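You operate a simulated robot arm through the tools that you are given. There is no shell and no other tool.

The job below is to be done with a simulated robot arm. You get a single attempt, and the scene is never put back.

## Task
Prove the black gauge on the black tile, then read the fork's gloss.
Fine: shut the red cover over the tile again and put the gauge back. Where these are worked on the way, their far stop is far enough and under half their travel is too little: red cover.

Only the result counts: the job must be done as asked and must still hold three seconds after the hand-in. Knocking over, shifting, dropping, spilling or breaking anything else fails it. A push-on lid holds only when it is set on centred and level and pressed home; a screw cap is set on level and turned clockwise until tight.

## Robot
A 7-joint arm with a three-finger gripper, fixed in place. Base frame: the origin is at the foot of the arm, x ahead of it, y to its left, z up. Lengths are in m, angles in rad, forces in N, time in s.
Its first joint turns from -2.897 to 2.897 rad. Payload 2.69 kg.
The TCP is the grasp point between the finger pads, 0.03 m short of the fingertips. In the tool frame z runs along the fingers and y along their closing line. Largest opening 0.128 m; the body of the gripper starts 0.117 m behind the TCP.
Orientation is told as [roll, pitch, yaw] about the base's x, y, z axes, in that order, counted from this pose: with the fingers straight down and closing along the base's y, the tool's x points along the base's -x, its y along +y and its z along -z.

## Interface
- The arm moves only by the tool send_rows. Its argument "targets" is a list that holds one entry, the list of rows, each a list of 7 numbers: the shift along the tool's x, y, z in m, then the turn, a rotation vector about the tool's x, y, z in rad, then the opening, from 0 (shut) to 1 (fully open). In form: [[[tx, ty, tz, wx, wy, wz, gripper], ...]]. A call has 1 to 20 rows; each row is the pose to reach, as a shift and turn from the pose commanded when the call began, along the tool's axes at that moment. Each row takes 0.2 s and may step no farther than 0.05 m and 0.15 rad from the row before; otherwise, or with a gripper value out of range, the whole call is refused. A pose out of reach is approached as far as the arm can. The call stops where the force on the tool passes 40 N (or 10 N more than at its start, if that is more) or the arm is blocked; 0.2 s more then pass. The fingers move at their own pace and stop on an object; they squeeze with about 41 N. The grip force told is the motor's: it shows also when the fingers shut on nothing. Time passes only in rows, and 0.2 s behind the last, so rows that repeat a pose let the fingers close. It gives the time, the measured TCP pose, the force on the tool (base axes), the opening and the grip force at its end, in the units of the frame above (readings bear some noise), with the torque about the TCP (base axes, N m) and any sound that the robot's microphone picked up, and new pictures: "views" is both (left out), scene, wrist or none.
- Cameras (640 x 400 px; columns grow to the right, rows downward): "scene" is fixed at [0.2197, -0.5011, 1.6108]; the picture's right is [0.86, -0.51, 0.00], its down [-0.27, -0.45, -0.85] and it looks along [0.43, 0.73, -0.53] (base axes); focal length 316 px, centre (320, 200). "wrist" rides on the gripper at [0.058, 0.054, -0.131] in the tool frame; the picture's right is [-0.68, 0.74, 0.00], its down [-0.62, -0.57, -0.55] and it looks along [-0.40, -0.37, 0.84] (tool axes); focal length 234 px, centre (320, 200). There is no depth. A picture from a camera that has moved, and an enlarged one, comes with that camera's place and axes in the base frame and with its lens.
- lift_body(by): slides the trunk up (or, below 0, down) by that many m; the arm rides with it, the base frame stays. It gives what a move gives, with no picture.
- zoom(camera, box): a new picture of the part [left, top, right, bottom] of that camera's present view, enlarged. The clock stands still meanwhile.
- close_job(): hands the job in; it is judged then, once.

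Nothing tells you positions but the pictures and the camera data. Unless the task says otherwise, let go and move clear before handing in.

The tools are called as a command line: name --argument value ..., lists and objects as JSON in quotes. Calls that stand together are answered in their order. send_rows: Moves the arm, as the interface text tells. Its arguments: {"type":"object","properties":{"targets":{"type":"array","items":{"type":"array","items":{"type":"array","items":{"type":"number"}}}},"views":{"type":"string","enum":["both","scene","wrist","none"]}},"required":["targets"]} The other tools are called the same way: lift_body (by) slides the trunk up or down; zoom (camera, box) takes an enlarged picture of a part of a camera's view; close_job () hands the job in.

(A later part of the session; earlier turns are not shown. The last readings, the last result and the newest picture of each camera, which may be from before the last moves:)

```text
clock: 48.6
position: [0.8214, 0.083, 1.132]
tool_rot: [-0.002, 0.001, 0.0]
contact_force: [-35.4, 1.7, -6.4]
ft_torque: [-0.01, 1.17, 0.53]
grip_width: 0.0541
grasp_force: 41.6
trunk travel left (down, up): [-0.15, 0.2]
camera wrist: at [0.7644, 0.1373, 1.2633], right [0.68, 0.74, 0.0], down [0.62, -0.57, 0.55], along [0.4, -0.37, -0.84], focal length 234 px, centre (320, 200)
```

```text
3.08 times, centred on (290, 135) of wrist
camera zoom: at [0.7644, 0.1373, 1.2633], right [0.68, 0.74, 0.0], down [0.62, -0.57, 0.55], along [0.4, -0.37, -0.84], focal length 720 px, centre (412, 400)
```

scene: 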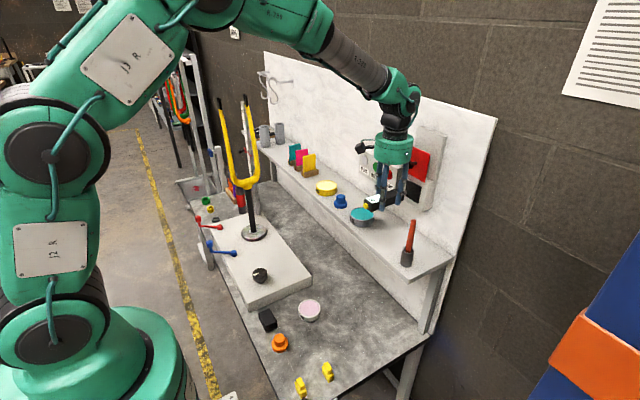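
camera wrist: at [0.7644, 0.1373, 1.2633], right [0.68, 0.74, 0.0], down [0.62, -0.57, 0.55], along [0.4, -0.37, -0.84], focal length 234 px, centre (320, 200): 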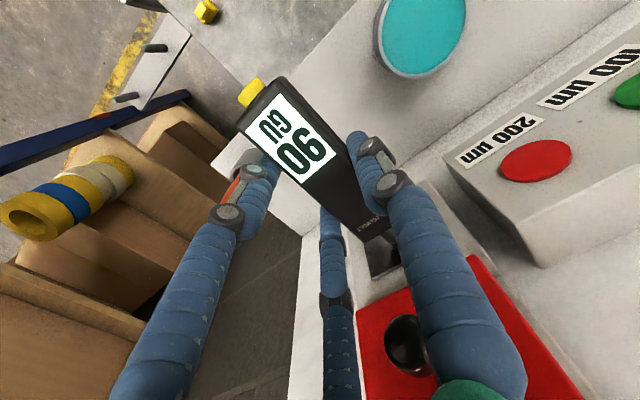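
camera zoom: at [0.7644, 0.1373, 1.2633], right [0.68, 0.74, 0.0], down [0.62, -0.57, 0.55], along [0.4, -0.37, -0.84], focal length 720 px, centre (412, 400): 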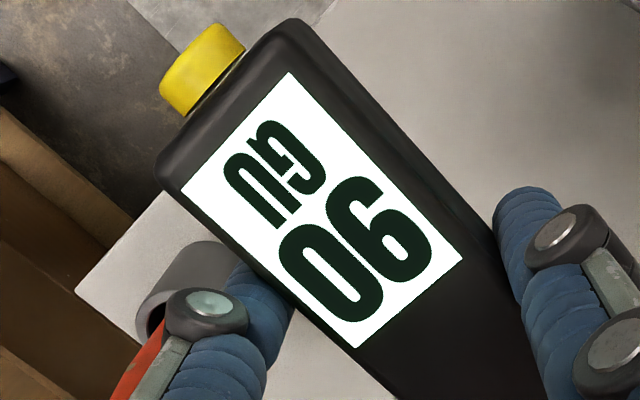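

send_rows --targets '[[[0.004, 0, 0, 0, 0, 0, 0], [0.012, 0, 0, 0, 0, 0, 0], [0.025, 0, 0, 0, 0, 0, 0], [0.045, 0, 0, 0, 0, 0, 0], [0.075, 0, 0, 0, 0, 0, 0], [0.105, 0, 0, 0, 0, 0, 0], [0.135, 0, 0, 0, 0, 0, 0], [0.165, 0, 0, 0, 0, 0, 0], [0.195, 0, 0, 0, 0, 0, 0], [0.225, 0, 0, 0, 0, 0, 0], [0.245, 0, 0, 0, 0, 0, 0], [0.245, 0, 0, 0, 0, 0, 0]]]'

zoom --camera "wrist" --box '[200, 60, 440, 260]'

zoom --camera "scene" --box '[290, 180, 360, 240]'

```text
clock: 51.2
position: [0.5807, 0.0811, 1.1326]
tool_rot: [0.0, 0.0, 0.0]
contact_force: [0.5, 0.6, -1.0]
ft_torque: [-0.01, 0.01, -0.02]
grip_width: 0.0541
grasp_force: 41.1
trunk travel left (down, up): [-0.15, 0.2]
camera wrist: at [0.5216, 0.136, 1.264], right [0.68, 0.74, 0.0], down [0.62, -0.57, 0.55], along [0.4, -0.37, -0.84], focal length 234 px, centre (320, 200)
```

scene: 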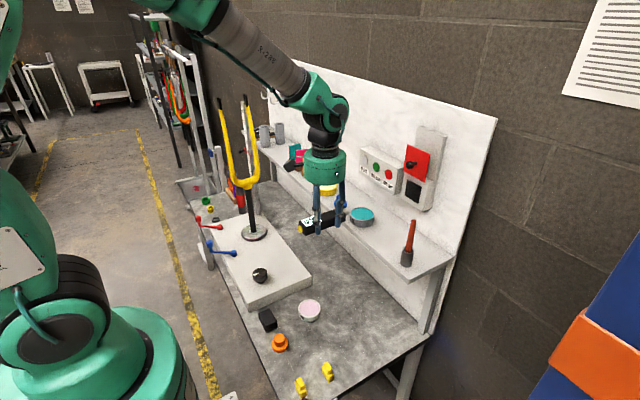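
wrist: 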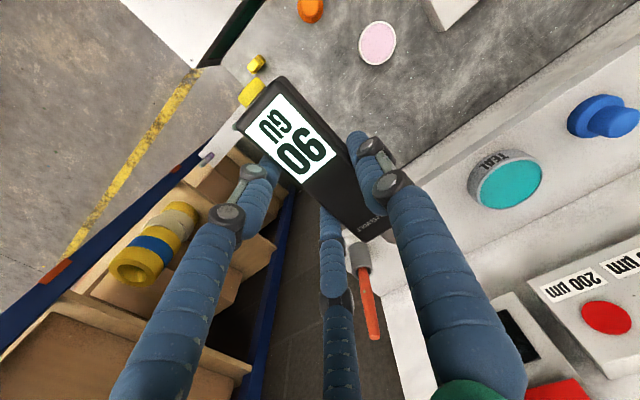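

```text
2.00 times, centred on (320, 160) of wrist
camera zoom: at [0.5216, 0.136, 1.264], right [0.68, 0.74, 0.0], down [0.62, -0.57, 0.55], along [0.4, -0.37, -0.84], focal length 468 px, centre (320, 280)
```

zoom: 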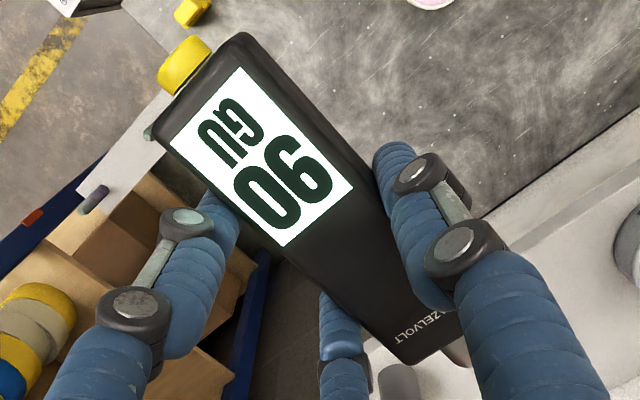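

```text
6.67 times, centred on (325, 210) of scene
camera zoom: at [0.2197, -0.5011, 1.6108], right [0.86, -0.51, 0.0], down [-0.27, -0.45, -0.85], along [0.43, 0.73, -0.53], focal length 2109 px, centre (287, 133)
```

zoom: 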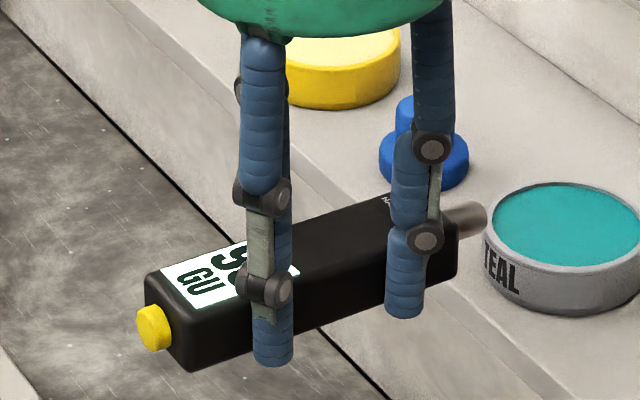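

The display keeps "90 GU", so the gauge is proved. Next I'll study the fork before approaching it.

zoom --camera "scene" --box '[225, 145, 275, 200]'

zoom --camera "scene" --box '[210, 90, 270, 150]'

zoom --camera "scene" --box '[230, 190, 280, 250]'

```text
7.27 times, centred on (250, 172) of scene
camera zoom: at [0.2197, -0.5011, 1.6108], right [0.86, -0.51, 0.0], down [-0.27, -0.45, -0.85], along [0.43, 0.73, -0.53], focal length 2301 px, centre (829, 400)
```

zoom: 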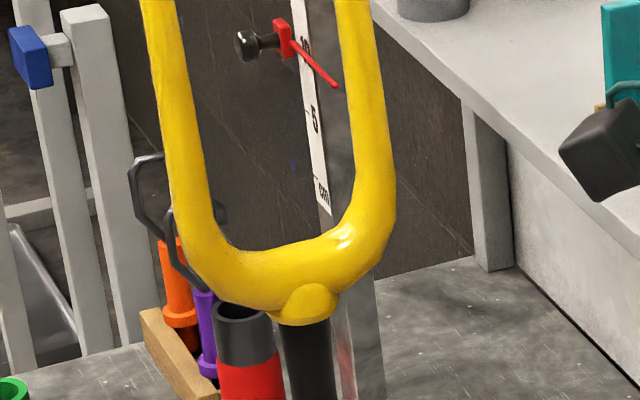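

```text
6.67 times, centred on (240, 120) of scene
camera zoom: at [0.2197, -0.5011, 1.6108], right [0.86, -0.51, 0.0], down [-0.27, -0.45, -0.85], along [0.43, 0.73, -0.53], focal length 2109 px, centre (853, 733)
```

zoom: 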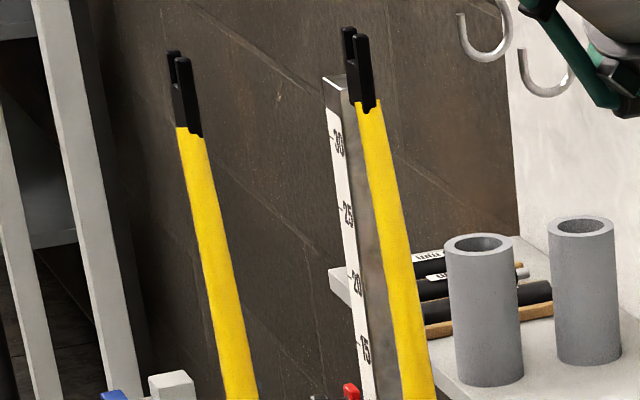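

```text
6.67 times, centred on (255, 220) of scene
camera zoom: at [0.2197, -0.5011, 1.6108], right [0.86, -0.51, 0.0], down [-0.27, -0.45, -0.85], along [0.43, 0.73, -0.53], focal length 2109 px, centre (753, 67)
```

zoom: 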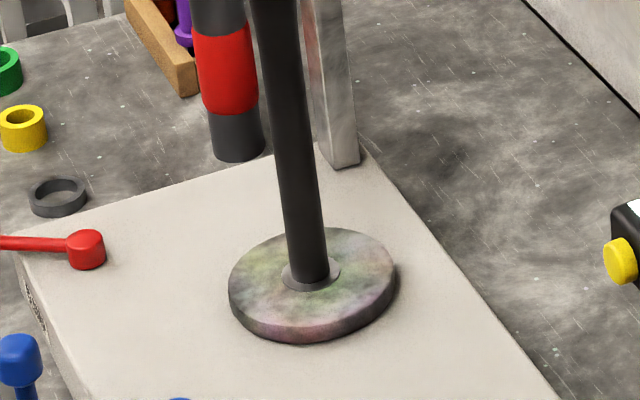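

The fork is an upside-down bicycle fork with its two yellow prongs side by side along x, the left one near x 0.524, y 0.785. I'll swing the gauge round to point +y and stop about 10 cm short of the left prong.

send_rows --targets '[[[0.001, 0.015, 0.003, 0, 0, -0.05, 0], [0.003, 0.04, 0.008, 0, 0, -0.13, 0], [0.006, 0.07, 0.014, 0, 0, -0.22, 0], [0.009, 0.1, 0.02, 0, 0, -0.31, 0], [0.012, 0.13, 0.026, 0, 0, -0.4, 0], [0.015, 0.16, 0.032, 0, 0, -0.49, 0], [0.018, 0.19, 0.038, 0, 0, -0.58, 0], [0.021, 0.22, 0.044, 0, 0, -0.67, 0], [0.024, 0.25, 0.05, 0, 0, -0.76, 0], [0.027, 0.28, 0.056, 0, 0, -0.85, 0], [0.03, 0.31, 0.062, 0, 0, -0.94, 0], [0.033, 0.34, 0.068, 0, 0, -1.03, 0], [0.036, 0.37, 0.074, 0, 0, -1.12, 0], [0.039, 0.4, 0.08, 0, 0, -1.21, 0], [0.042, 0.43, 0.086, 0, 0, -1.3, 0], [0.045, 0.455, 0.092, 0, 0, -1.39, 0], [0.0477, 0.475, 0.097, 0, 0, -1.48, 0], [0.0477, 0.49, 0.1, 0, 0, -1.54, 0], [0.0477, 0.5, 0.1, 0, 0, -1.5708, 0], [0.0477, 0.5, 0.1, 0, 0, -1.5708, 0]]]'

```text
clock: 55.4
position: [0.5307, 0.5834, 1.0315]
tool_rot: [-0.001, 0.001, 1.57]
contact_force: [0.2, 0.4, -1.3]
ft_torque: [0.01, -0.07, 0.04]
grip_width: 0.0539
grasp_force: 40.8
trunk travel left (down, up): [-0.15, 0.2]
camera wrist: at [0.4791, 0.5256, 1.1632], right [-0.74, 0.68, 0.0], down [0.57, 0.62, 0.55], along [0.37, 0.4, -0.84], focal length 234 px, centre (320, 200)
```

scene: 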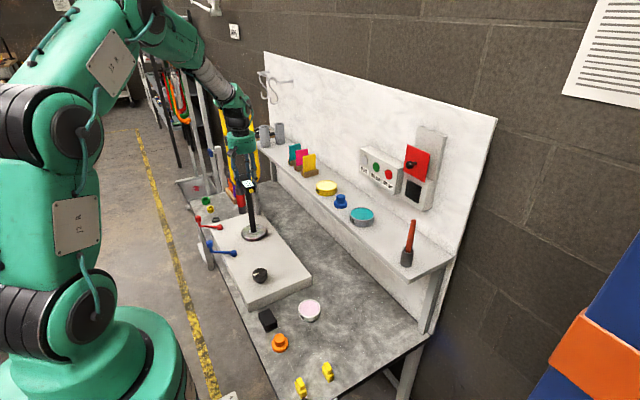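
wrist: 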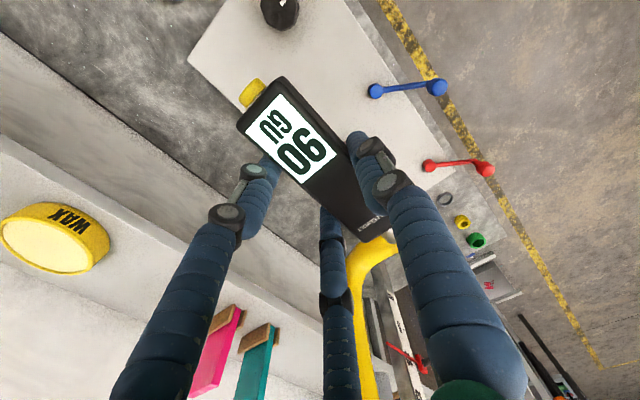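

zoom --camera "wrist" --box '[320, 210, 480, 400]'

zoom --camera "scene" --box '[200, 90, 280, 210]'

```text
2.11 times, centred on (400, 305) of wrist
camera zoom: at [0.4791, 0.5256, 1.1632], right [-0.74, 0.68, 0.0], down [0.57, 0.62, 0.55], along [0.37, 0.4, -0.84], focal length 493 px, centre (152, -21)
```

zoom: 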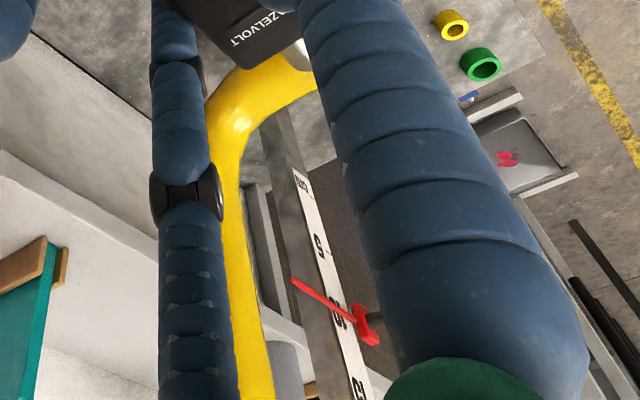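

```text
3.33 times, centred on (240, 150) of scene
camera zoom: at [0.2197, -0.5011, 1.6108], right [0.86, -0.51, 0.0], down [-0.27, -0.45, -0.85], along [0.43, 0.73, -0.53], focal length 1054 px, centre (587, 367)
```

zoom: 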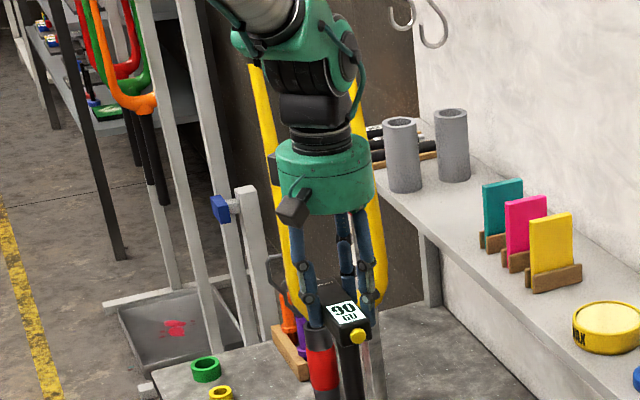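

Triangulating puts the left prong's axis near (0.531, 0.787) at z ≈ 1.02, and the gauge position in the hand checks out. I'll shift slightly in x and advance to about 2 cm short.

send_rows --targets '[[[-0.01, -0.003, 0, 0, 0, 0, 0], [-0.025, -0.006, 0, 0, 0, 0, 0], [-0.04, -0.009, 0, 0, 0, 0, 0], [-0.055, -0.009, 0, 0, 0, 0, 0], [-0.068, -0.009, 0, 0, 0, 0, 0], [-0.078, -0.009, 0, 0, 0, 0, 0], [-0.083, -0.009, 0, 0, 0, 0, 0], [-0.083, -0.009, 0, 0, 0, 0, 0]]]'

zoom --camera "scene" --box '[210, 120, 270, 200]'

zoom --camera "wrist" --box '[320, 170, 480, 300]'

```text
clock: 57.2
position: [0.5389, 0.6656, 1.031]
tool_rot: [0.002, 0.0, 1.571]
contact_force: [-3.0, -14.6, -1.6]
ft_torque: [-0.31, 0.02, 0.4]
grip_width: 0.0542
grasp_force: 41.6
trunk travel left (down, up): [-0.15, 0.2]
camera wrist: at [0.4869, 0.6081, 1.1624], right [-0.74, 0.68, 0.0], down [0.57, 0.62, 0.55], along [0.37, 0.4, -0.84], focal length 234 px, centre (320, 200)
```

scene: 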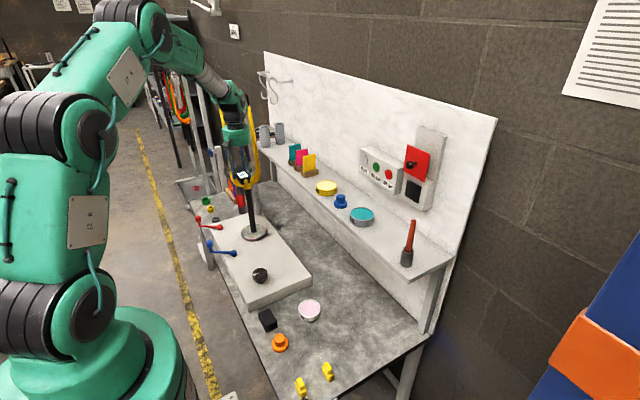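
wrist: 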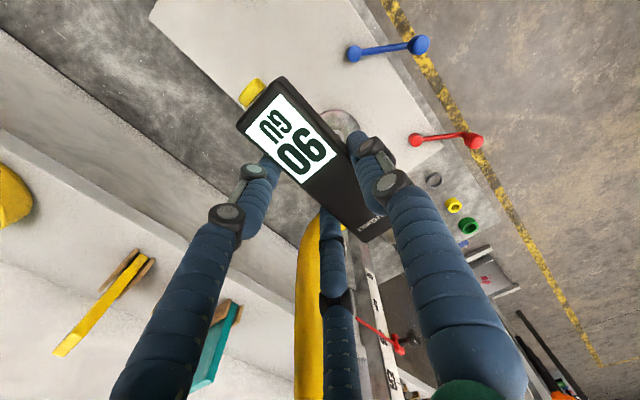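

```text
5.00 times, centred on (240, 160) of scene
camera zoom: at [0.2197, -0.5011, 1.6108], right [0.86, -0.51, 0.0], down [-0.27, -0.45, -0.85], along [0.43, 0.73, -0.53], focal length 1582 px, centre (720, 400)
```

zoom: 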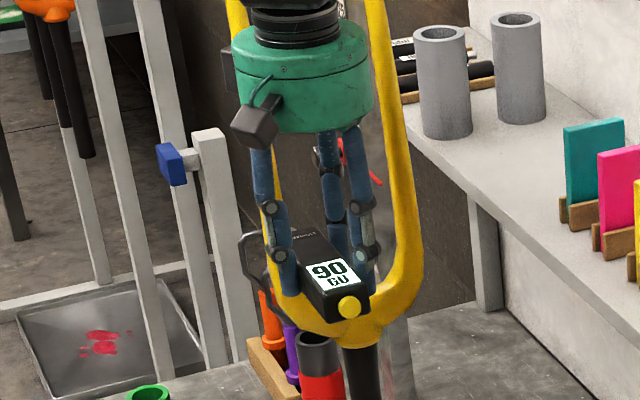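

```text
3.08 times, centred on (400, 235) of wrist
camera zoom: at [0.4869, 0.6081, 1.1624], right [-0.74, 0.68, 0.0], down [0.57, 0.62, 0.55], along [0.37, 0.4, -0.84], focal length 720 px, centre (74, 92)
```

zoom: 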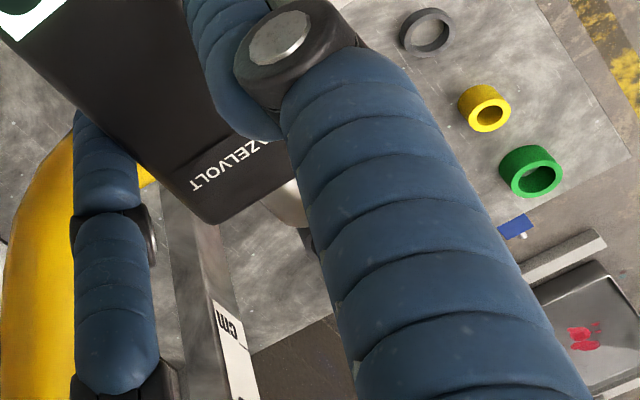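

The tip has already touched the prong, at about 15 N. I'll check the display before moving.

zoom --camera "wrist" --box '[230, 70, 350, 200]'

zoom --camera "scene" --box '[225, 160, 265, 200]'

zoom --camera "scene" --box '[230, 190, 280, 250]'

```text
3.08 times, centred on (290, 135) of wrist
camera zoom: at [0.4869, 0.6081, 1.1624], right [-0.74, 0.68, 0.0], down [0.57, 0.62, 0.55], along [0.37, 0.4, -0.84], focal length 720 px, centre (412, 400)
```

zoom: 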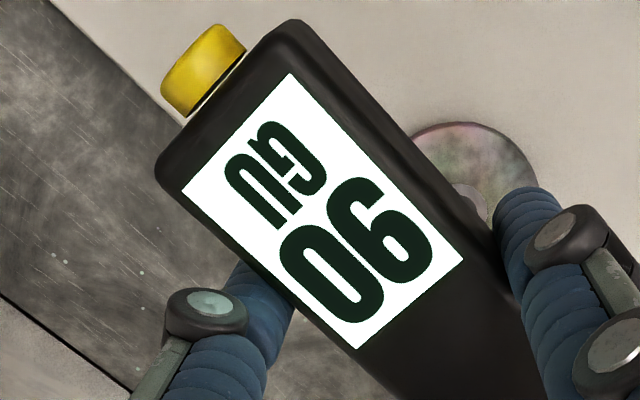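

```text
10.00 times, centred on (245, 180) of scene
camera zoom: at [0.2197, -0.5011, 1.6108], right [0.86, -0.51, 0.0], down [-0.27, -0.45, -0.85], along [0.43, 0.73, -0.53], focal length 3164 px, centre (1070, 400)
```

zoom: 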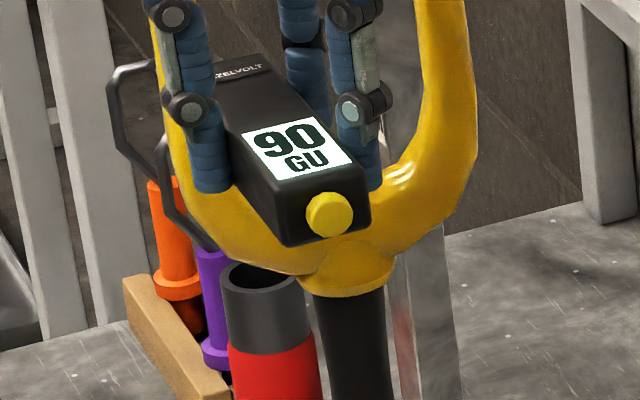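

```text
6.67 times, centred on (255, 220) of scene
camera zoom: at [0.2197, -0.5011, 1.6108], right [0.86, -0.51, 0.0], down [-0.27, -0.45, -0.85], along [0.43, 0.73, -0.53], focal length 2109 px, centre (753, 67)
```

zoom: 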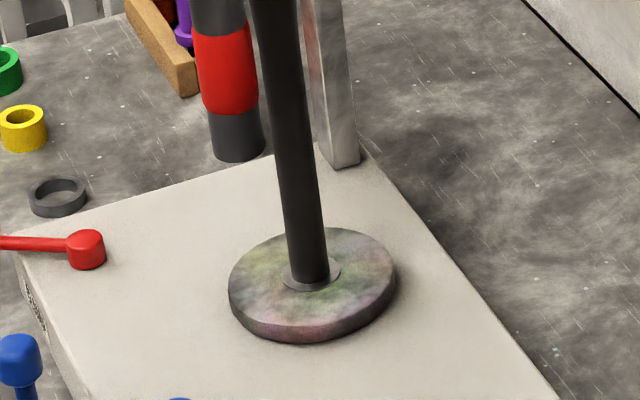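

The fork hasn't moved, but the display still shows the earlier 90. I'll centre the tip on the prong slightly and hold a moment.

send_rows --targets '[[[0.0005, -0.0015, 0, 0, 0, 0, 0], [0, -0.0025, 0, 0, 0, 0, 0], [0, -0.0025, 0, 0, 0, 0, 0], [0, -0.0025, 0, 0, 0, 0, 0], [0, -0.0025, 0, 0, 0, 0, 0], [0, -0.0025, 0, 0, 0, 0, 0]]]' --views "wrist"

zoom --camera "scene" --box '[225, 160, 265, 200]'

```text
clock: 58.6
position: [0.5433, 0.6657, 1.032]
tool_rot: [0.001, 0.001, 1.57]
contact_force: [0.1, -0.9, -1.8]
ft_torque: [0.01, -0.01, -0.03]
grip_width: 0.0543
grasp_force: 41.2
trunk travel left (down, up): [-0.15, 0.2]
camera wrist: at [0.4903, 0.6082, 1.1632], right [-0.74, 0.68, 0.0], down [0.57, 0.62, 0.55], along [0.37, 0.4, -0.84], focal length 234 px, centre (320, 200)
```

wrist: 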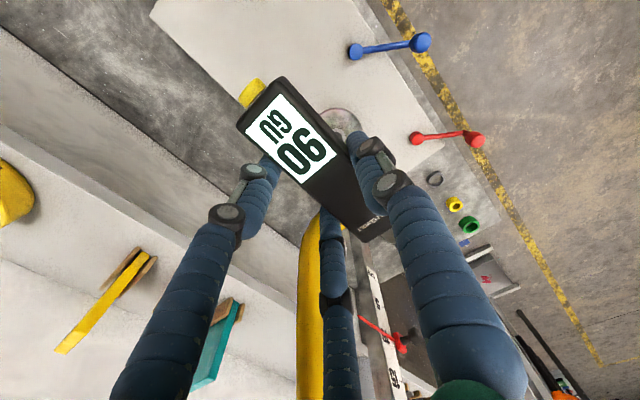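

```text
10.00 times, centred on (245, 180) of scene
camera zoom: at [0.2197, -0.5011, 1.6108], right [0.86, -0.51, 0.0], down [-0.27, -0.45, -0.85], along [0.43, 0.73, -0.53], focal length 3164 px, centre (1070, 400)
```

zoom: 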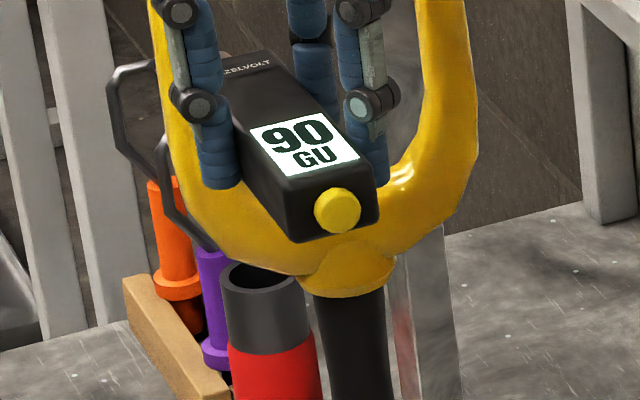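

Contact was lost when I shifted right, so the tip was already right of the prong's centre. The prong axis must be near x 0.525. I'll back off, move left, and re-approach gently.

send_rows --targets '[[[0.005, 0, 0, 0, 0, 0, 0], [0.008, 0.004, 0, 0, 0, 0, 0], [0.008, 0.009, 0, 0, 0, 0, 0], [0.008, 0.009, 0, 0, 0, 0, 0], [0.004, 0.009, 0, 0, 0, 0, 0], [0.002, 0.009, 0, 0, 0, 0, 0], [0.002, 0.009, 0, 0, 0, 0, 0]]]' --views "none"

zoom --camera "scene" --box '[215, 135, 265, 195]'

```text
clock: 60.2
position: [0.5348, 0.6645, 1.0321]
tool_rot: [0.0, 0.0, 1.57]
contact_force: [0.3, -1.1, -1.9]
ft_torque: [0.01, -0.03, 0.0]
grip_width: 0.0542
grasp_force: 41.0
trunk travel left (down, up): [-0.15, 0.2]
```

```text
6.67 times, centred on (240, 165) of scene
camera zoom: at [0.2197, -0.5011, 1.6108], right [0.86, -0.51, 0.0], down [-0.27, -0.45, -0.85], along [0.43, 0.73, -0.53], focal length 2109 px, centre (853, 433)
```

zoom: 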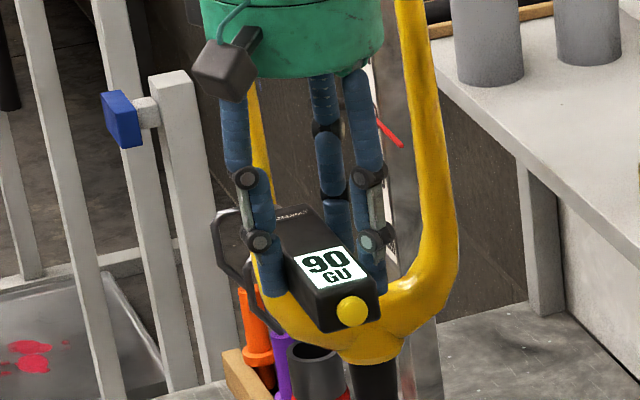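

send_rows --targets '[[[-0.001, 0, 0, 0, 0, 0, 0], [-0.002, 0, 0, 0, 0, 0, 0], [-0.002, 0, 0, 0, 0, 0, 0]]]' --views "none"

```text
clock: 61.0
position: [0.5336, 0.6663, 1.0317]
tool_rot: [-0.002, 0.001, 1.57]
contact_force: [-1.4, -1.9, -1.8]
ft_torque: [-0.07, 0.0, 0.01]
grip_width: 0.0541
grasp_force: 40.8
trunk travel left (down, up): [-0.15, 0.2]
```

send_rows --targets '[[[-0.001, 0, 0, 0, 0, 0, 0], [-0.002, 0, 0, 0, 0, 0, 0], [-0.002, 0, 0, 0, 0, 0, 0]]]' --views "none"

zoom --camera "wrist" --box '[230, 70, 350, 200]'

```text
clock: 61.8
position: [0.5347, 0.6677, 1.0327]
tool_rot: [0.002, 0.001, 1.57]
contact_force: [-1.9, -9.8, -1.8]
ft_torque: [-0.22, 0.04, 0.23]
grip_width: 0.0541
grasp_force: 40.6
trunk travel left (down, up): [-0.15, 0.2]
```

```text
3.08 times, centred on (290, 135) of wrist
camera zoom: at [0.4819, 0.6098, 1.1629], right [-0.74, 0.68, 0.0], down [0.57, 0.62, 0.55], along [0.37, 0.4, -0.84], focal length 720 px, centre (412, 400)
```

zoom: 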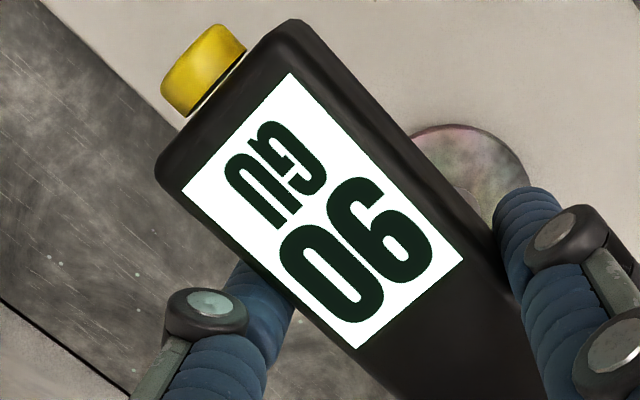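

zoom --camera "scene" --box '[225, 145, 275, 200]'

zoom --camera "scene" --box '[210, 90, 270, 150]'

```text
7.27 times, centred on (250, 172) of scene
camera zoom: at [0.2197, -0.5011, 1.6108], right [0.86, -0.51, 0.0], down [-0.27, -0.45, -0.85], along [0.43, 0.73, -0.53], focal length 2301 px, centre (829, 400)
```

zoom: 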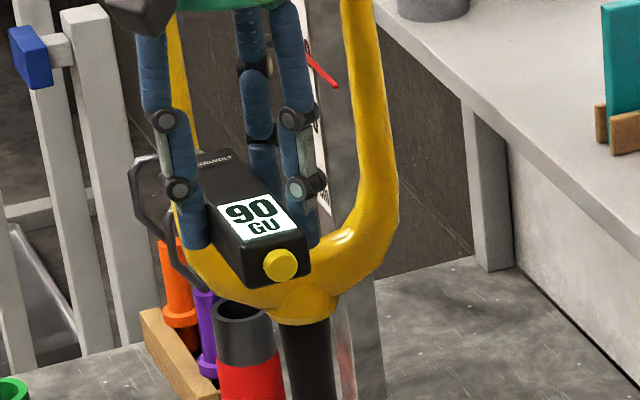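

```text
6.67 times, centred on (240, 120) of scene
camera zoom: at [0.2197, -0.5011, 1.6108], right [0.86, -0.51, 0.0], down [-0.27, -0.45, -0.85], along [0.43, 0.73, -0.53], focal length 2109 px, centre (853, 733)
```

zoom: 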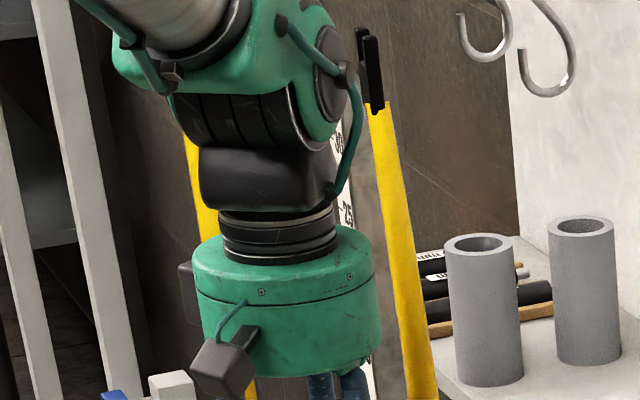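

zoom --camera "scene" --box '[230, 190, 280, 250]'

zoom --camera "scene" --box '[205, 85, 275, 245]'

```text
6.67 times, centred on (255, 220) of scene
camera zoom: at [0.2197, -0.5011, 1.6108], right [0.86, -0.51, 0.0], down [-0.27, -0.45, -0.85], along [0.43, 0.73, -0.53], focal length 2109 px, centre (753, 67)
```

zoom: 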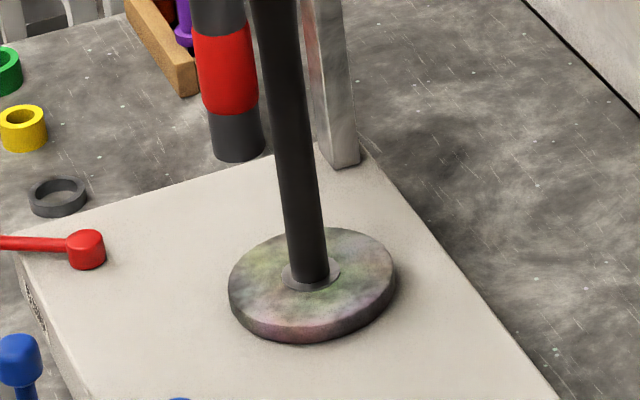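

```text
2.50 times, centred on (240, 165) of scene
camera zoom: at [0.2197, -0.5011, 1.6108], right [0.86, -0.51, 0.0], down [-0.27, -0.45, -0.85], along [0.43, 0.73, -0.53], focal length 791 px, centre (520, 288)
```

zoom: 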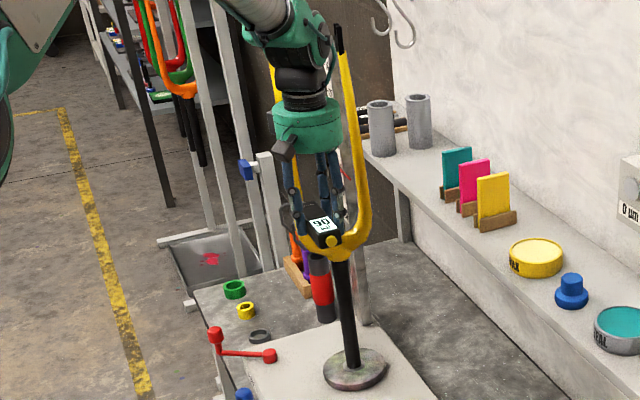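

The fork has turned slightly in its stand under the push, though the stand itself hasn't moved. The tip is centred on the prong now, so I'll hold still for a second and check the display.

send_rows --targets '[[[0, 0, 0, 0, 0, 0, 0], [0, 0, 0, 0, 0, 0, 0], [0, 0, 0, 0, 0, 0, 0], [0, 0, 0, 0, 0, 0, 0], [0, 0, 0, 0, 0, 0, 0]]]' --views "wrist"

zoom --camera "scene" --box '[225, 150, 265, 190]'

```text
clock: 63.0
position: [0.5343, 0.6686, 1.0322]
tool_rot: [0.0, 0.0, 1.572]
contact_force: [-0.4, -1.6, -1.5]
ft_torque: [-0.07, 0.03, 0.05]
grip_width: 0.054
grasp_force: 41.3
trunk travel left (down, up): [-0.15, 0.2]
camera wrist: at [0.4821, 0.6105, 1.1632], right [-0.74, 0.68, 0.0], down [0.57, 0.62, 0.55], along [0.37, 0.4, -0.84], focal length 234 px, centre (320, 200)
```

wrist: 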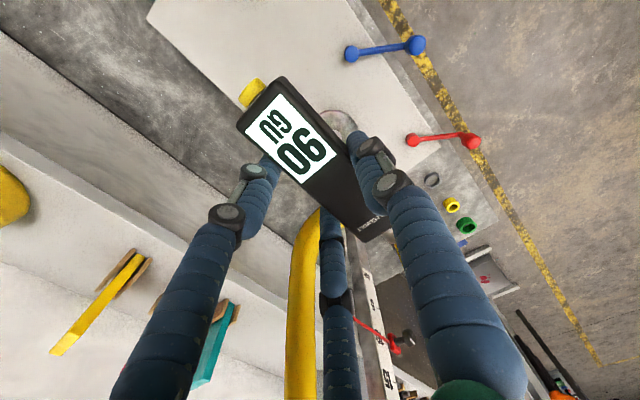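

```text
10.00 times, centred on (245, 170) of scene
camera zoom: at [0.2197, -0.5011, 1.6108], right [0.86, -0.51, 0.0], down [-0.27, -0.45, -0.85], along [0.43, 0.73, -0.53], focal length 3164 px, centre (1070, 500)
```

zoom: 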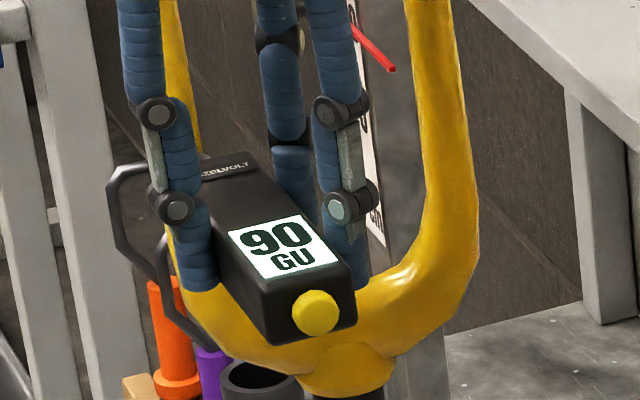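

The fork turns freely with damping, so pushing off-axis rotates it. I'll back off and work on the right prong, which will turn the fork back to where it was while I take the reading.

send_rows --targets '[[[0.01, 0, 0, 0, 0, 0, 0], [0.025, 0, 0, 0, 0, 0, 0], [0.04, 0, 0, 0, 0, 0, 0], [0.04, -0.03, 0, 0, 0, 0, 0], [0.04, -0.06, 0, 0, 0, 0, 0], [0.04, -0.09, 0, 0, 0, 0, 0], [0.04, -0.1137, 0, 0, 0, 0, 0], [0.04, -0.1137, 0, 0, 0, 0, 0]]]'

zoom --camera "scene" --box '[215, 140, 275, 200]'

zoom --camera "wrist" --box '[320, 170, 520, 400]'

```text
clock: 64.8
position: [0.6464, 0.6273, 1.0319]
tool_rot: [0.0, 0.0, 1.571]
contact_force: [-0.2, -0.1, -2.0]
ft_torque: [0.03, 0.0, 0.01]
grip_width: 0.0541
grasp_force: 40.9
trunk travel left (down, up): [-0.15, 0.2]
camera wrist: at [0.5946, 0.5693, 1.1625], right [-0.74, 0.68, 0.0], down [0.57, 0.62, 0.55], along [0.37, 0.4, -0.84], focal length 234 px, centre (320, 200)
```

scene: 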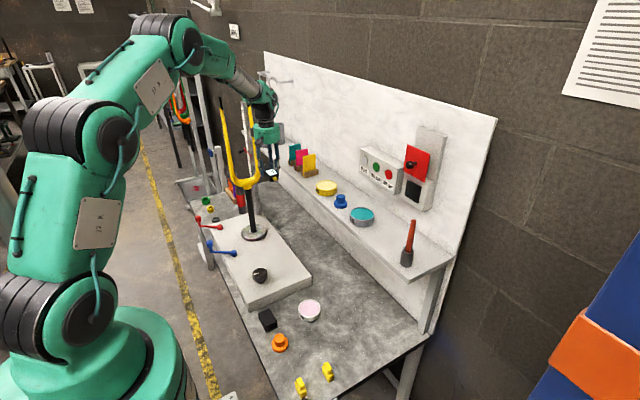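
wrist: 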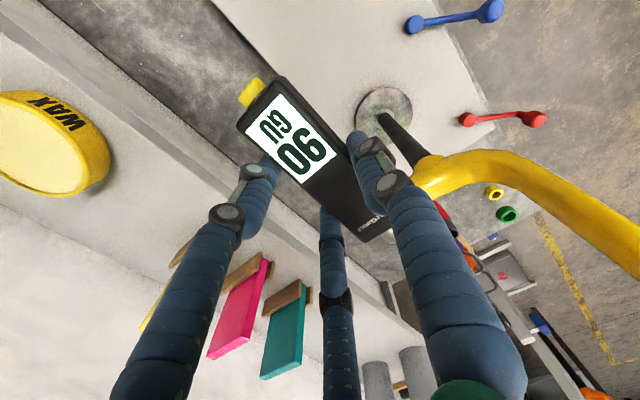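

```text
6.67 times, centred on (245, 170) of scene
camera zoom: at [0.2197, -0.5011, 1.6108], right [0.86, -0.51, 0.0], down [-0.27, -0.45, -0.85], along [0.43, 0.73, -0.53], focal length 2109 px, centre (820, 400)
```

zoom: 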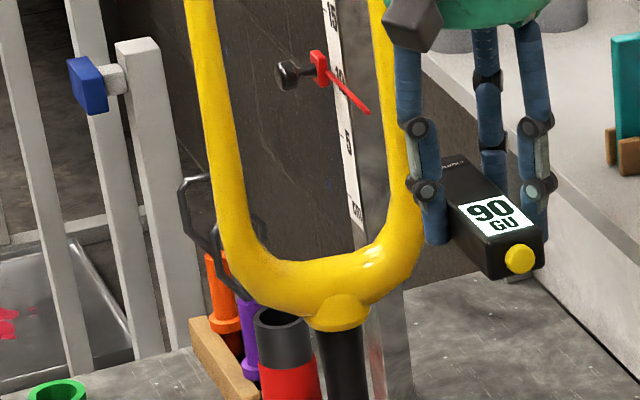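

```text
1.74 times, centred on (420, 285) of wrist
camera zoom: at [0.5946, 0.5693, 1.1625], right [-0.74, 0.68, 0.0], down [0.57, 0.62, 0.55], along [0.37, 0.4, -0.84], focal length 407 px, centre (146, 52)
```

zoom: 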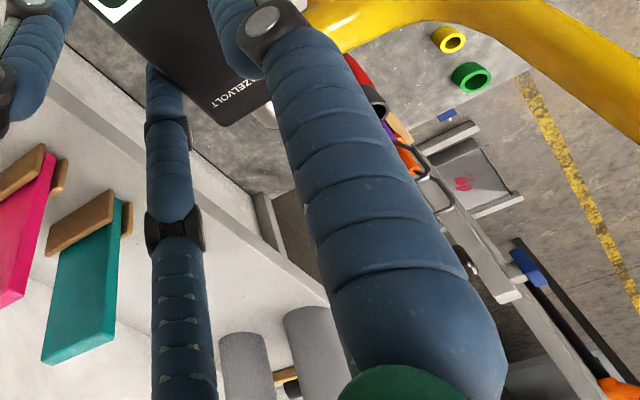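

The full fork is visible now, and triangulation puts its post axis near (0.574, 0.749). I'll approach the right prong gently and nudge the fork back to its original angle while watching the display.

send_rows --targets '[[[-0.008, 0, 0, 0, 0, 0, 0], [-0.014, 0, 0, 0, 0, 0, 0], [-0.018, 0, 0, 0, 0, 0, 0], [-0.02, 0, 0, 0, 0, 0, 0], [-0.022, 0, 0, 0, 0, 0, 0], [-0.022, 0, 0, 0, 0, 0, 0]]]' --views "none"

zoom --camera "scene" --box '[225, 145, 275, 200]'

zoom --camera "scene" --box '[210, 90, 270, 150]'

```text
clock: 66.2
position: [0.6481, 0.6496, 1.0311]
tool_rot: [0.001, 0.001, 1.57]
contact_force: [0.3, -0.3, -0.8]
ft_torque: [0.03, 0.01, 0.01]
grip_width: 0.054
grasp_force: 41.4
trunk travel left (down, up): [-0.15, 0.2]
```

```text
7.27 times, centred on (250, 172) of scene
camera zoom: at [0.2197, -0.5011, 1.6108], right [0.86, -0.51, 0.0], down [-0.27, -0.45, -0.85], along [0.43, 0.73, -0.53], focal length 2301 px, centre (829, 400)
```

zoom: 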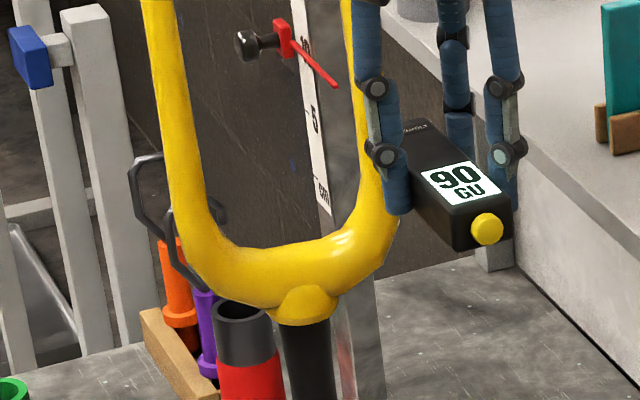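

```text
6.67 times, centred on (240, 120) of scene
camera zoom: at [0.2197, -0.5011, 1.6108], right [0.86, -0.51, 0.0], down [-0.27, -0.45, -0.85], along [0.43, 0.73, -0.53], focal length 2109 px, centre (853, 733)
```

zoom: 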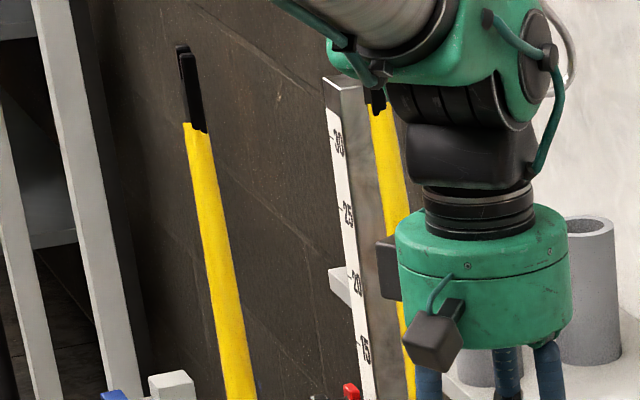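

send_rows --targets '[[[-0.0015, 0, 0, 0, 0, 0, 0], [-0.003, 0, 0, 0, 0, 0, 0], [-0.0045, 0, 0, 0, 0, 0, 0], [-0.0045, 0, 0, 0, 0, 0, 0]]]' --views "none"

```text
clock: 67.2
position: [0.6481, 0.6541, 1.0316]
tool_rot: [0.0, 0.002, 1.571]
contact_force: [3.1, -12.3, 0.7]
ft_torque: [-0.15, -0.07, -0.14]
grip_width: 0.0542
grasp_force: 40.8
trunk travel left (down, up): [-0.15, 0.2]
```

zoom --camera "wrist" --box '[230, 70, 350, 200]'

zoom --camera "scene" --box '[240, 150, 275, 190]'

```text
3.08 times, centred on (290, 135) of wrist
camera zoom: at [0.5956, 0.5958, 1.1626], right [-0.74, 0.68, 0.0], down [0.57, 0.62, 0.55], along [0.37, 0.4, -0.84], focal length 720 px, centre (412, 400)
```

zoom: 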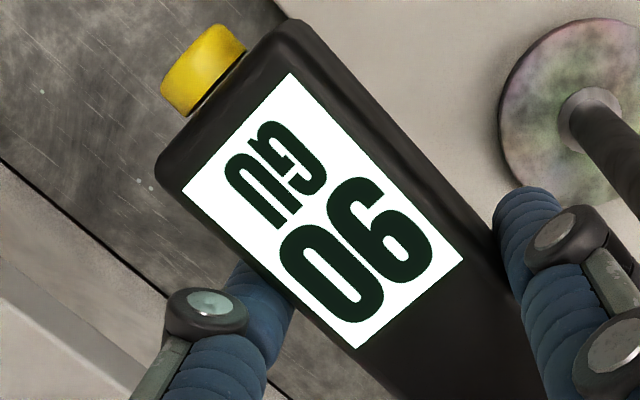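

```text
10.00 times, centred on (258, 170) of scene
camera zoom: at [0.2197, -0.5011, 1.6108], right [0.86, -0.51, 0.0], down [-0.27, -0.45, -0.85], along [0.43, 0.73, -0.53], focal length 3164 px, centre (945, 500)
```

zoom: 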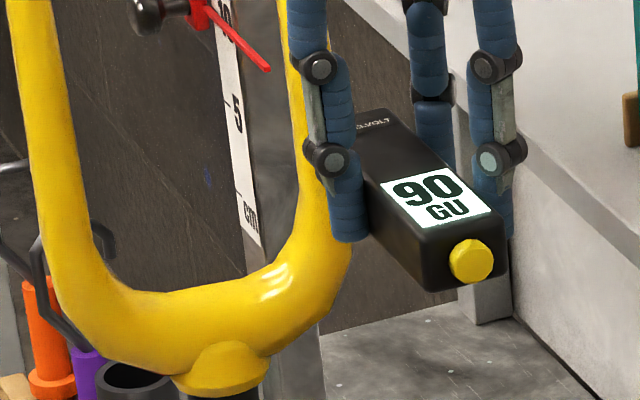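

The tip is on the right prong but the display hasn't changed. I'll first finish turning the fork back gently to its original angle, then try on its central crown, where a push won't rotate it.

send_rows --targets '[[[-0.001, 0, 0, 0, 0, 0, 0], [-0.002, 0, 0, 0, 0, 0, 0], [-0.002, 0, 0, 0, 0, 0, 0], [-0.002, 0, 0, 0, 0, 0, 0], [-0.002, 0, 0, 0, 0, 0, 0], [-0.002, 0, 0, 0, 0, 0, 0]]]' --views "none"

zoom --camera "scene" --box '[210, 90, 270, 150]'

zoom --camera "scene" --box '[225, 145, 275, 200]'

```text
clock: 68.6
position: [0.6478, 0.6573, 1.0319]
tool_rot: [-0.001, 0.001, 1.571]
contact_force: [2.0, -4.1, -1.8]
ft_torque: [-0.14, -0.03, -0.08]
grip_width: 0.054
grasp_force: 41.3
trunk travel left (down, up): [-0.15, 0.2]
```

```text
6.67 times, centred on (240, 120) of scene
camera zoom: at [0.2197, -0.5011, 1.6108], right [0.86, -0.51, 0.0], down [-0.27, -0.45, -0.85], along [0.43, 0.73, -0.53], focal length 2109 px, centre (853, 733)
```

zoom: 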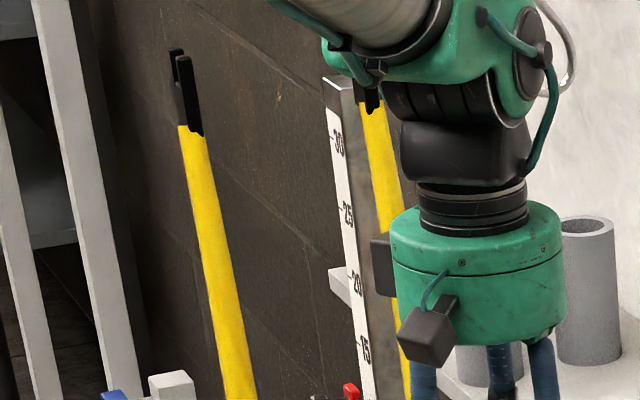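

```text
7.27 times, centred on (250, 172) of scene
camera zoom: at [0.2197, -0.5011, 1.6108], right [0.86, -0.51, 0.0], down [-0.27, -0.45, -0.85], along [0.43, 0.73, -0.53], focal length 2301 px, centre (829, 400)
```

zoom: 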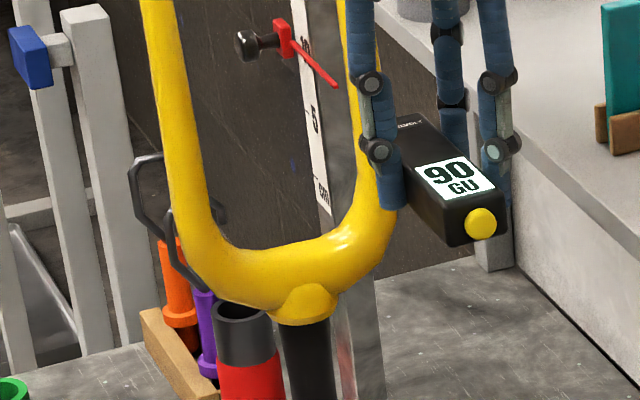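

send_rows --targets '[[[-0.0007, 0, 0, 0, 0, 0, 0], [-0.0007, 0, 0, 0, 0, 0, 0], [-0.0007, 0, 0, 0, 0, 0, 0], [-0.0007, 0, 0, 0, 0, 0, 0], [-0.0007, 0, 0, 0, 0, 0, 0]]]' --views "none"

zoom --camera "scene" --box '[210, 90, 270, 150]'

zoom --camera "wrist" --box '[230, 70, 350, 200]'

```text
clock: 69.8
position: [0.6492, 0.658, 1.0327]
tool_rot: [0.0, -0.001, 1.572]
contact_force: [0.0, -0.5, -2.1]
ft_torque: [0.02, 0.03, 0.02]
grip_width: 0.054
grasp_force: 40.6
trunk travel left (down, up): [-0.15, 0.2]
```

```text
6.67 times, centred on (240, 120) of scene
camera zoom: at [0.2197, -0.5011, 1.6108], right [0.86, -0.51, 0.0], down [-0.27, -0.45, -0.85], along [0.43, 0.73, -0.53], focal length 2109 px, centre (853, 733)
```

zoom: 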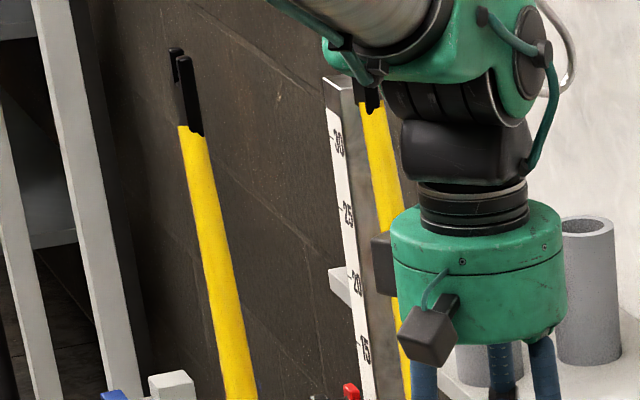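

```text
3.08 times, centred on (290, 135) of wrist
camera zoom: at [0.5954, 0.5996, 1.1629], right [-0.74, 0.68, 0.0], down [0.57, 0.62, 0.55], along [0.37, 0.4, -0.84], focal length 720 px, centre (412, 400)
```

zoom: 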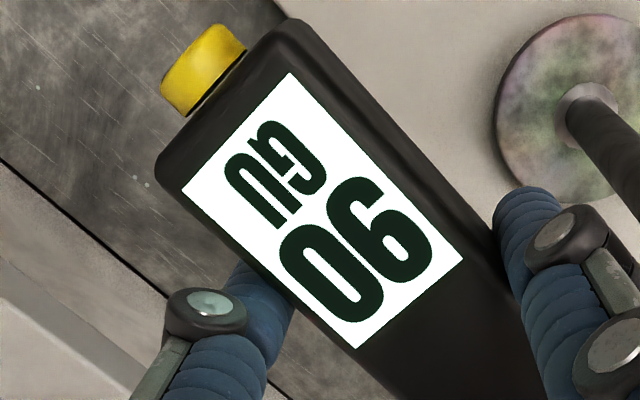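

The fork is back at its original angle. I'll examine the crown closely for its height.

zoom --camera "scene" --box '[235, 172, 263, 197]'

zoom --camera "wrist" --box '[370, 80, 530, 220]'

```text
16.00 times, centred on (249, 184) of scene
camera zoom: at [0.2197, -0.5011, 1.6108], right [0.86, -0.51, 0.0], down [-0.27, -0.45, -0.85], along [0.43, 0.73, -0.53], focal length 5062 px, centre (1456, 448)
```

zoom: 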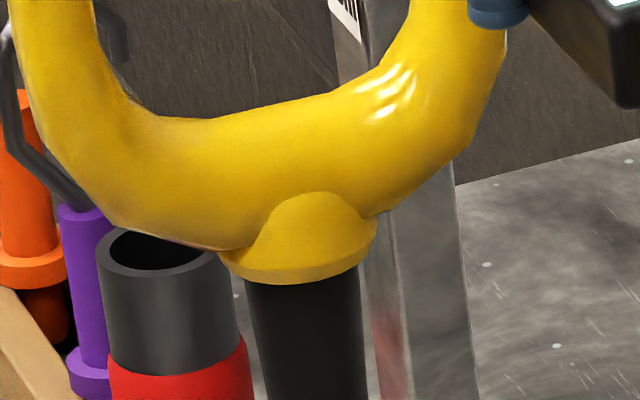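

```text
2.86 times, centred on (450, 150) of wrist
camera zoom: at [0.5954, 0.5996, 1.1629], right [-0.74, 0.68, 0.0], down [0.57, 0.62, 0.55], along [0.37, 0.4, -0.84], focal length 669 px, centre (-51, 343)
```

zoom: 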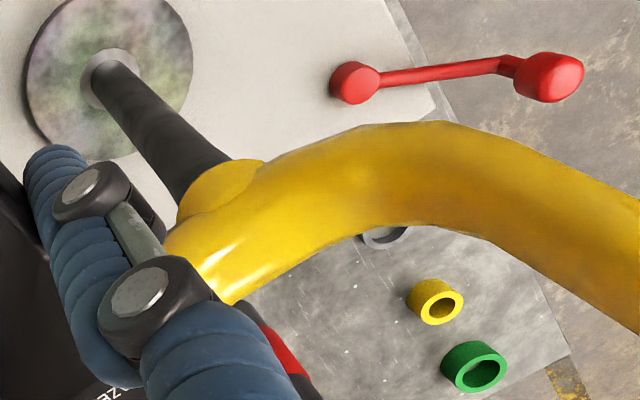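

The crown's tube axis is near z 0.918 and x 0.578. I'll back away, lower the gauge to that height in front of the crown, and approach carefully.

send_rows --targets '[[[0.012, 0, 0, 0, 0, 0, 0], [0.03, 0, 0, 0, 0, 0, 0], [0.048, 0.01, 0, 0, 0, 0, 0], [0.05, 0.03, 0.01, 0, 0, 0, 0], [0.05, 0.05, 0.03, 0, 0, 0, 0], [0.05, 0.0605, 0.055, 0, 0, 0, 0], [0.05, 0.0605, 0.08, 0, 0, 0, 0], [0.05, 0.0605, 0.0902, 0, 0, 0, 0], [0.05, 0.0605, 0.0902, 0, 0, 0, 0]]]'

zoom --camera "scene" --box '[220, 150, 280, 210]'

zoom --camera "wrist" --box '[300, 80, 500, 280]'

```text
clock: 71.8
position: [0.5863, 0.6074, 0.9419]
tool_rot: [0.001, 0.0, 1.571]
contact_force: [0.2, 0.0, -1.0]
ft_torque: [0.0, -0.03, 0.01]
grip_width: 0.0542
grasp_force: 40.6
trunk travel left (down, up): [-0.15, 0.2]
camera wrist: at [0.5342, 0.5496, 1.0726], right [-0.74, 0.68, 0.0], down [0.57, 0.62, 0.55], along [0.37, 0.4, -0.84], focal length 234 px, centre (320, 200)
```

scene: 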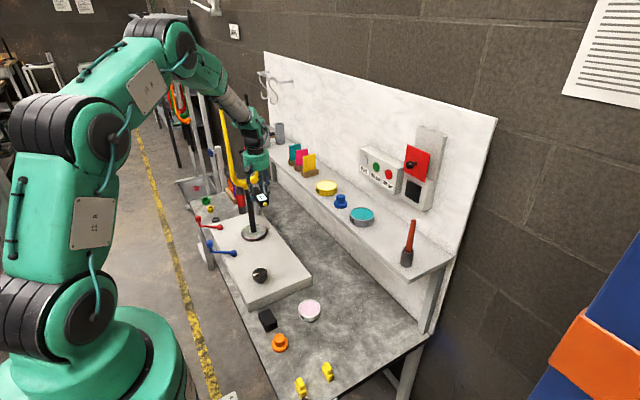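
wrist: 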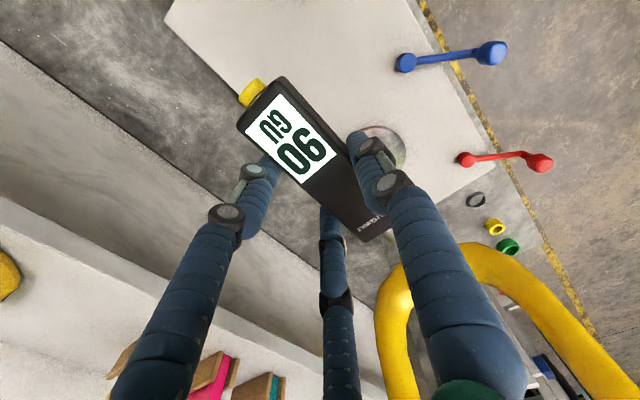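

```text
6.67 times, centred on (250, 180) of scene
camera zoom: at [0.2197, -0.5011, 1.6108], right [0.86, -0.51, 0.0], down [-0.27, -0.45, -0.85], along [0.43, 0.73, -0.53], focal length 2109 px, centre (787, 333)
```

zoom: 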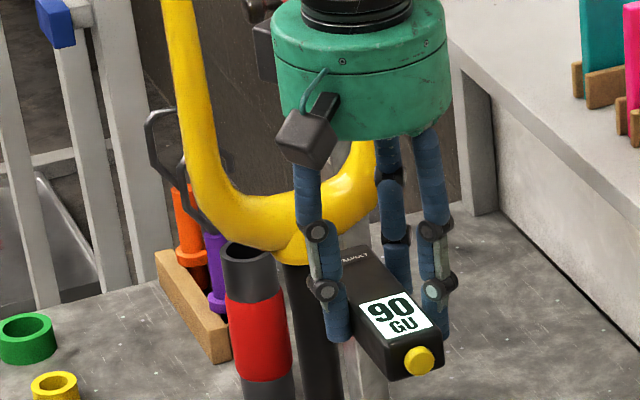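

```text
2.00 times, centred on (400, 180) of wrist
camera zoom: at [0.5342, 0.5496, 1.0726], right [-0.74, 0.68, 0.0], down [0.57, 0.62, 0.55], along [0.37, 0.4, -0.84], focal length 468 px, centre (160, 240)
```

zoom: 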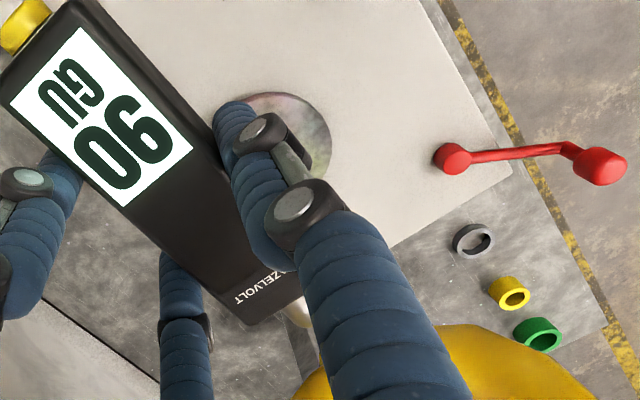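

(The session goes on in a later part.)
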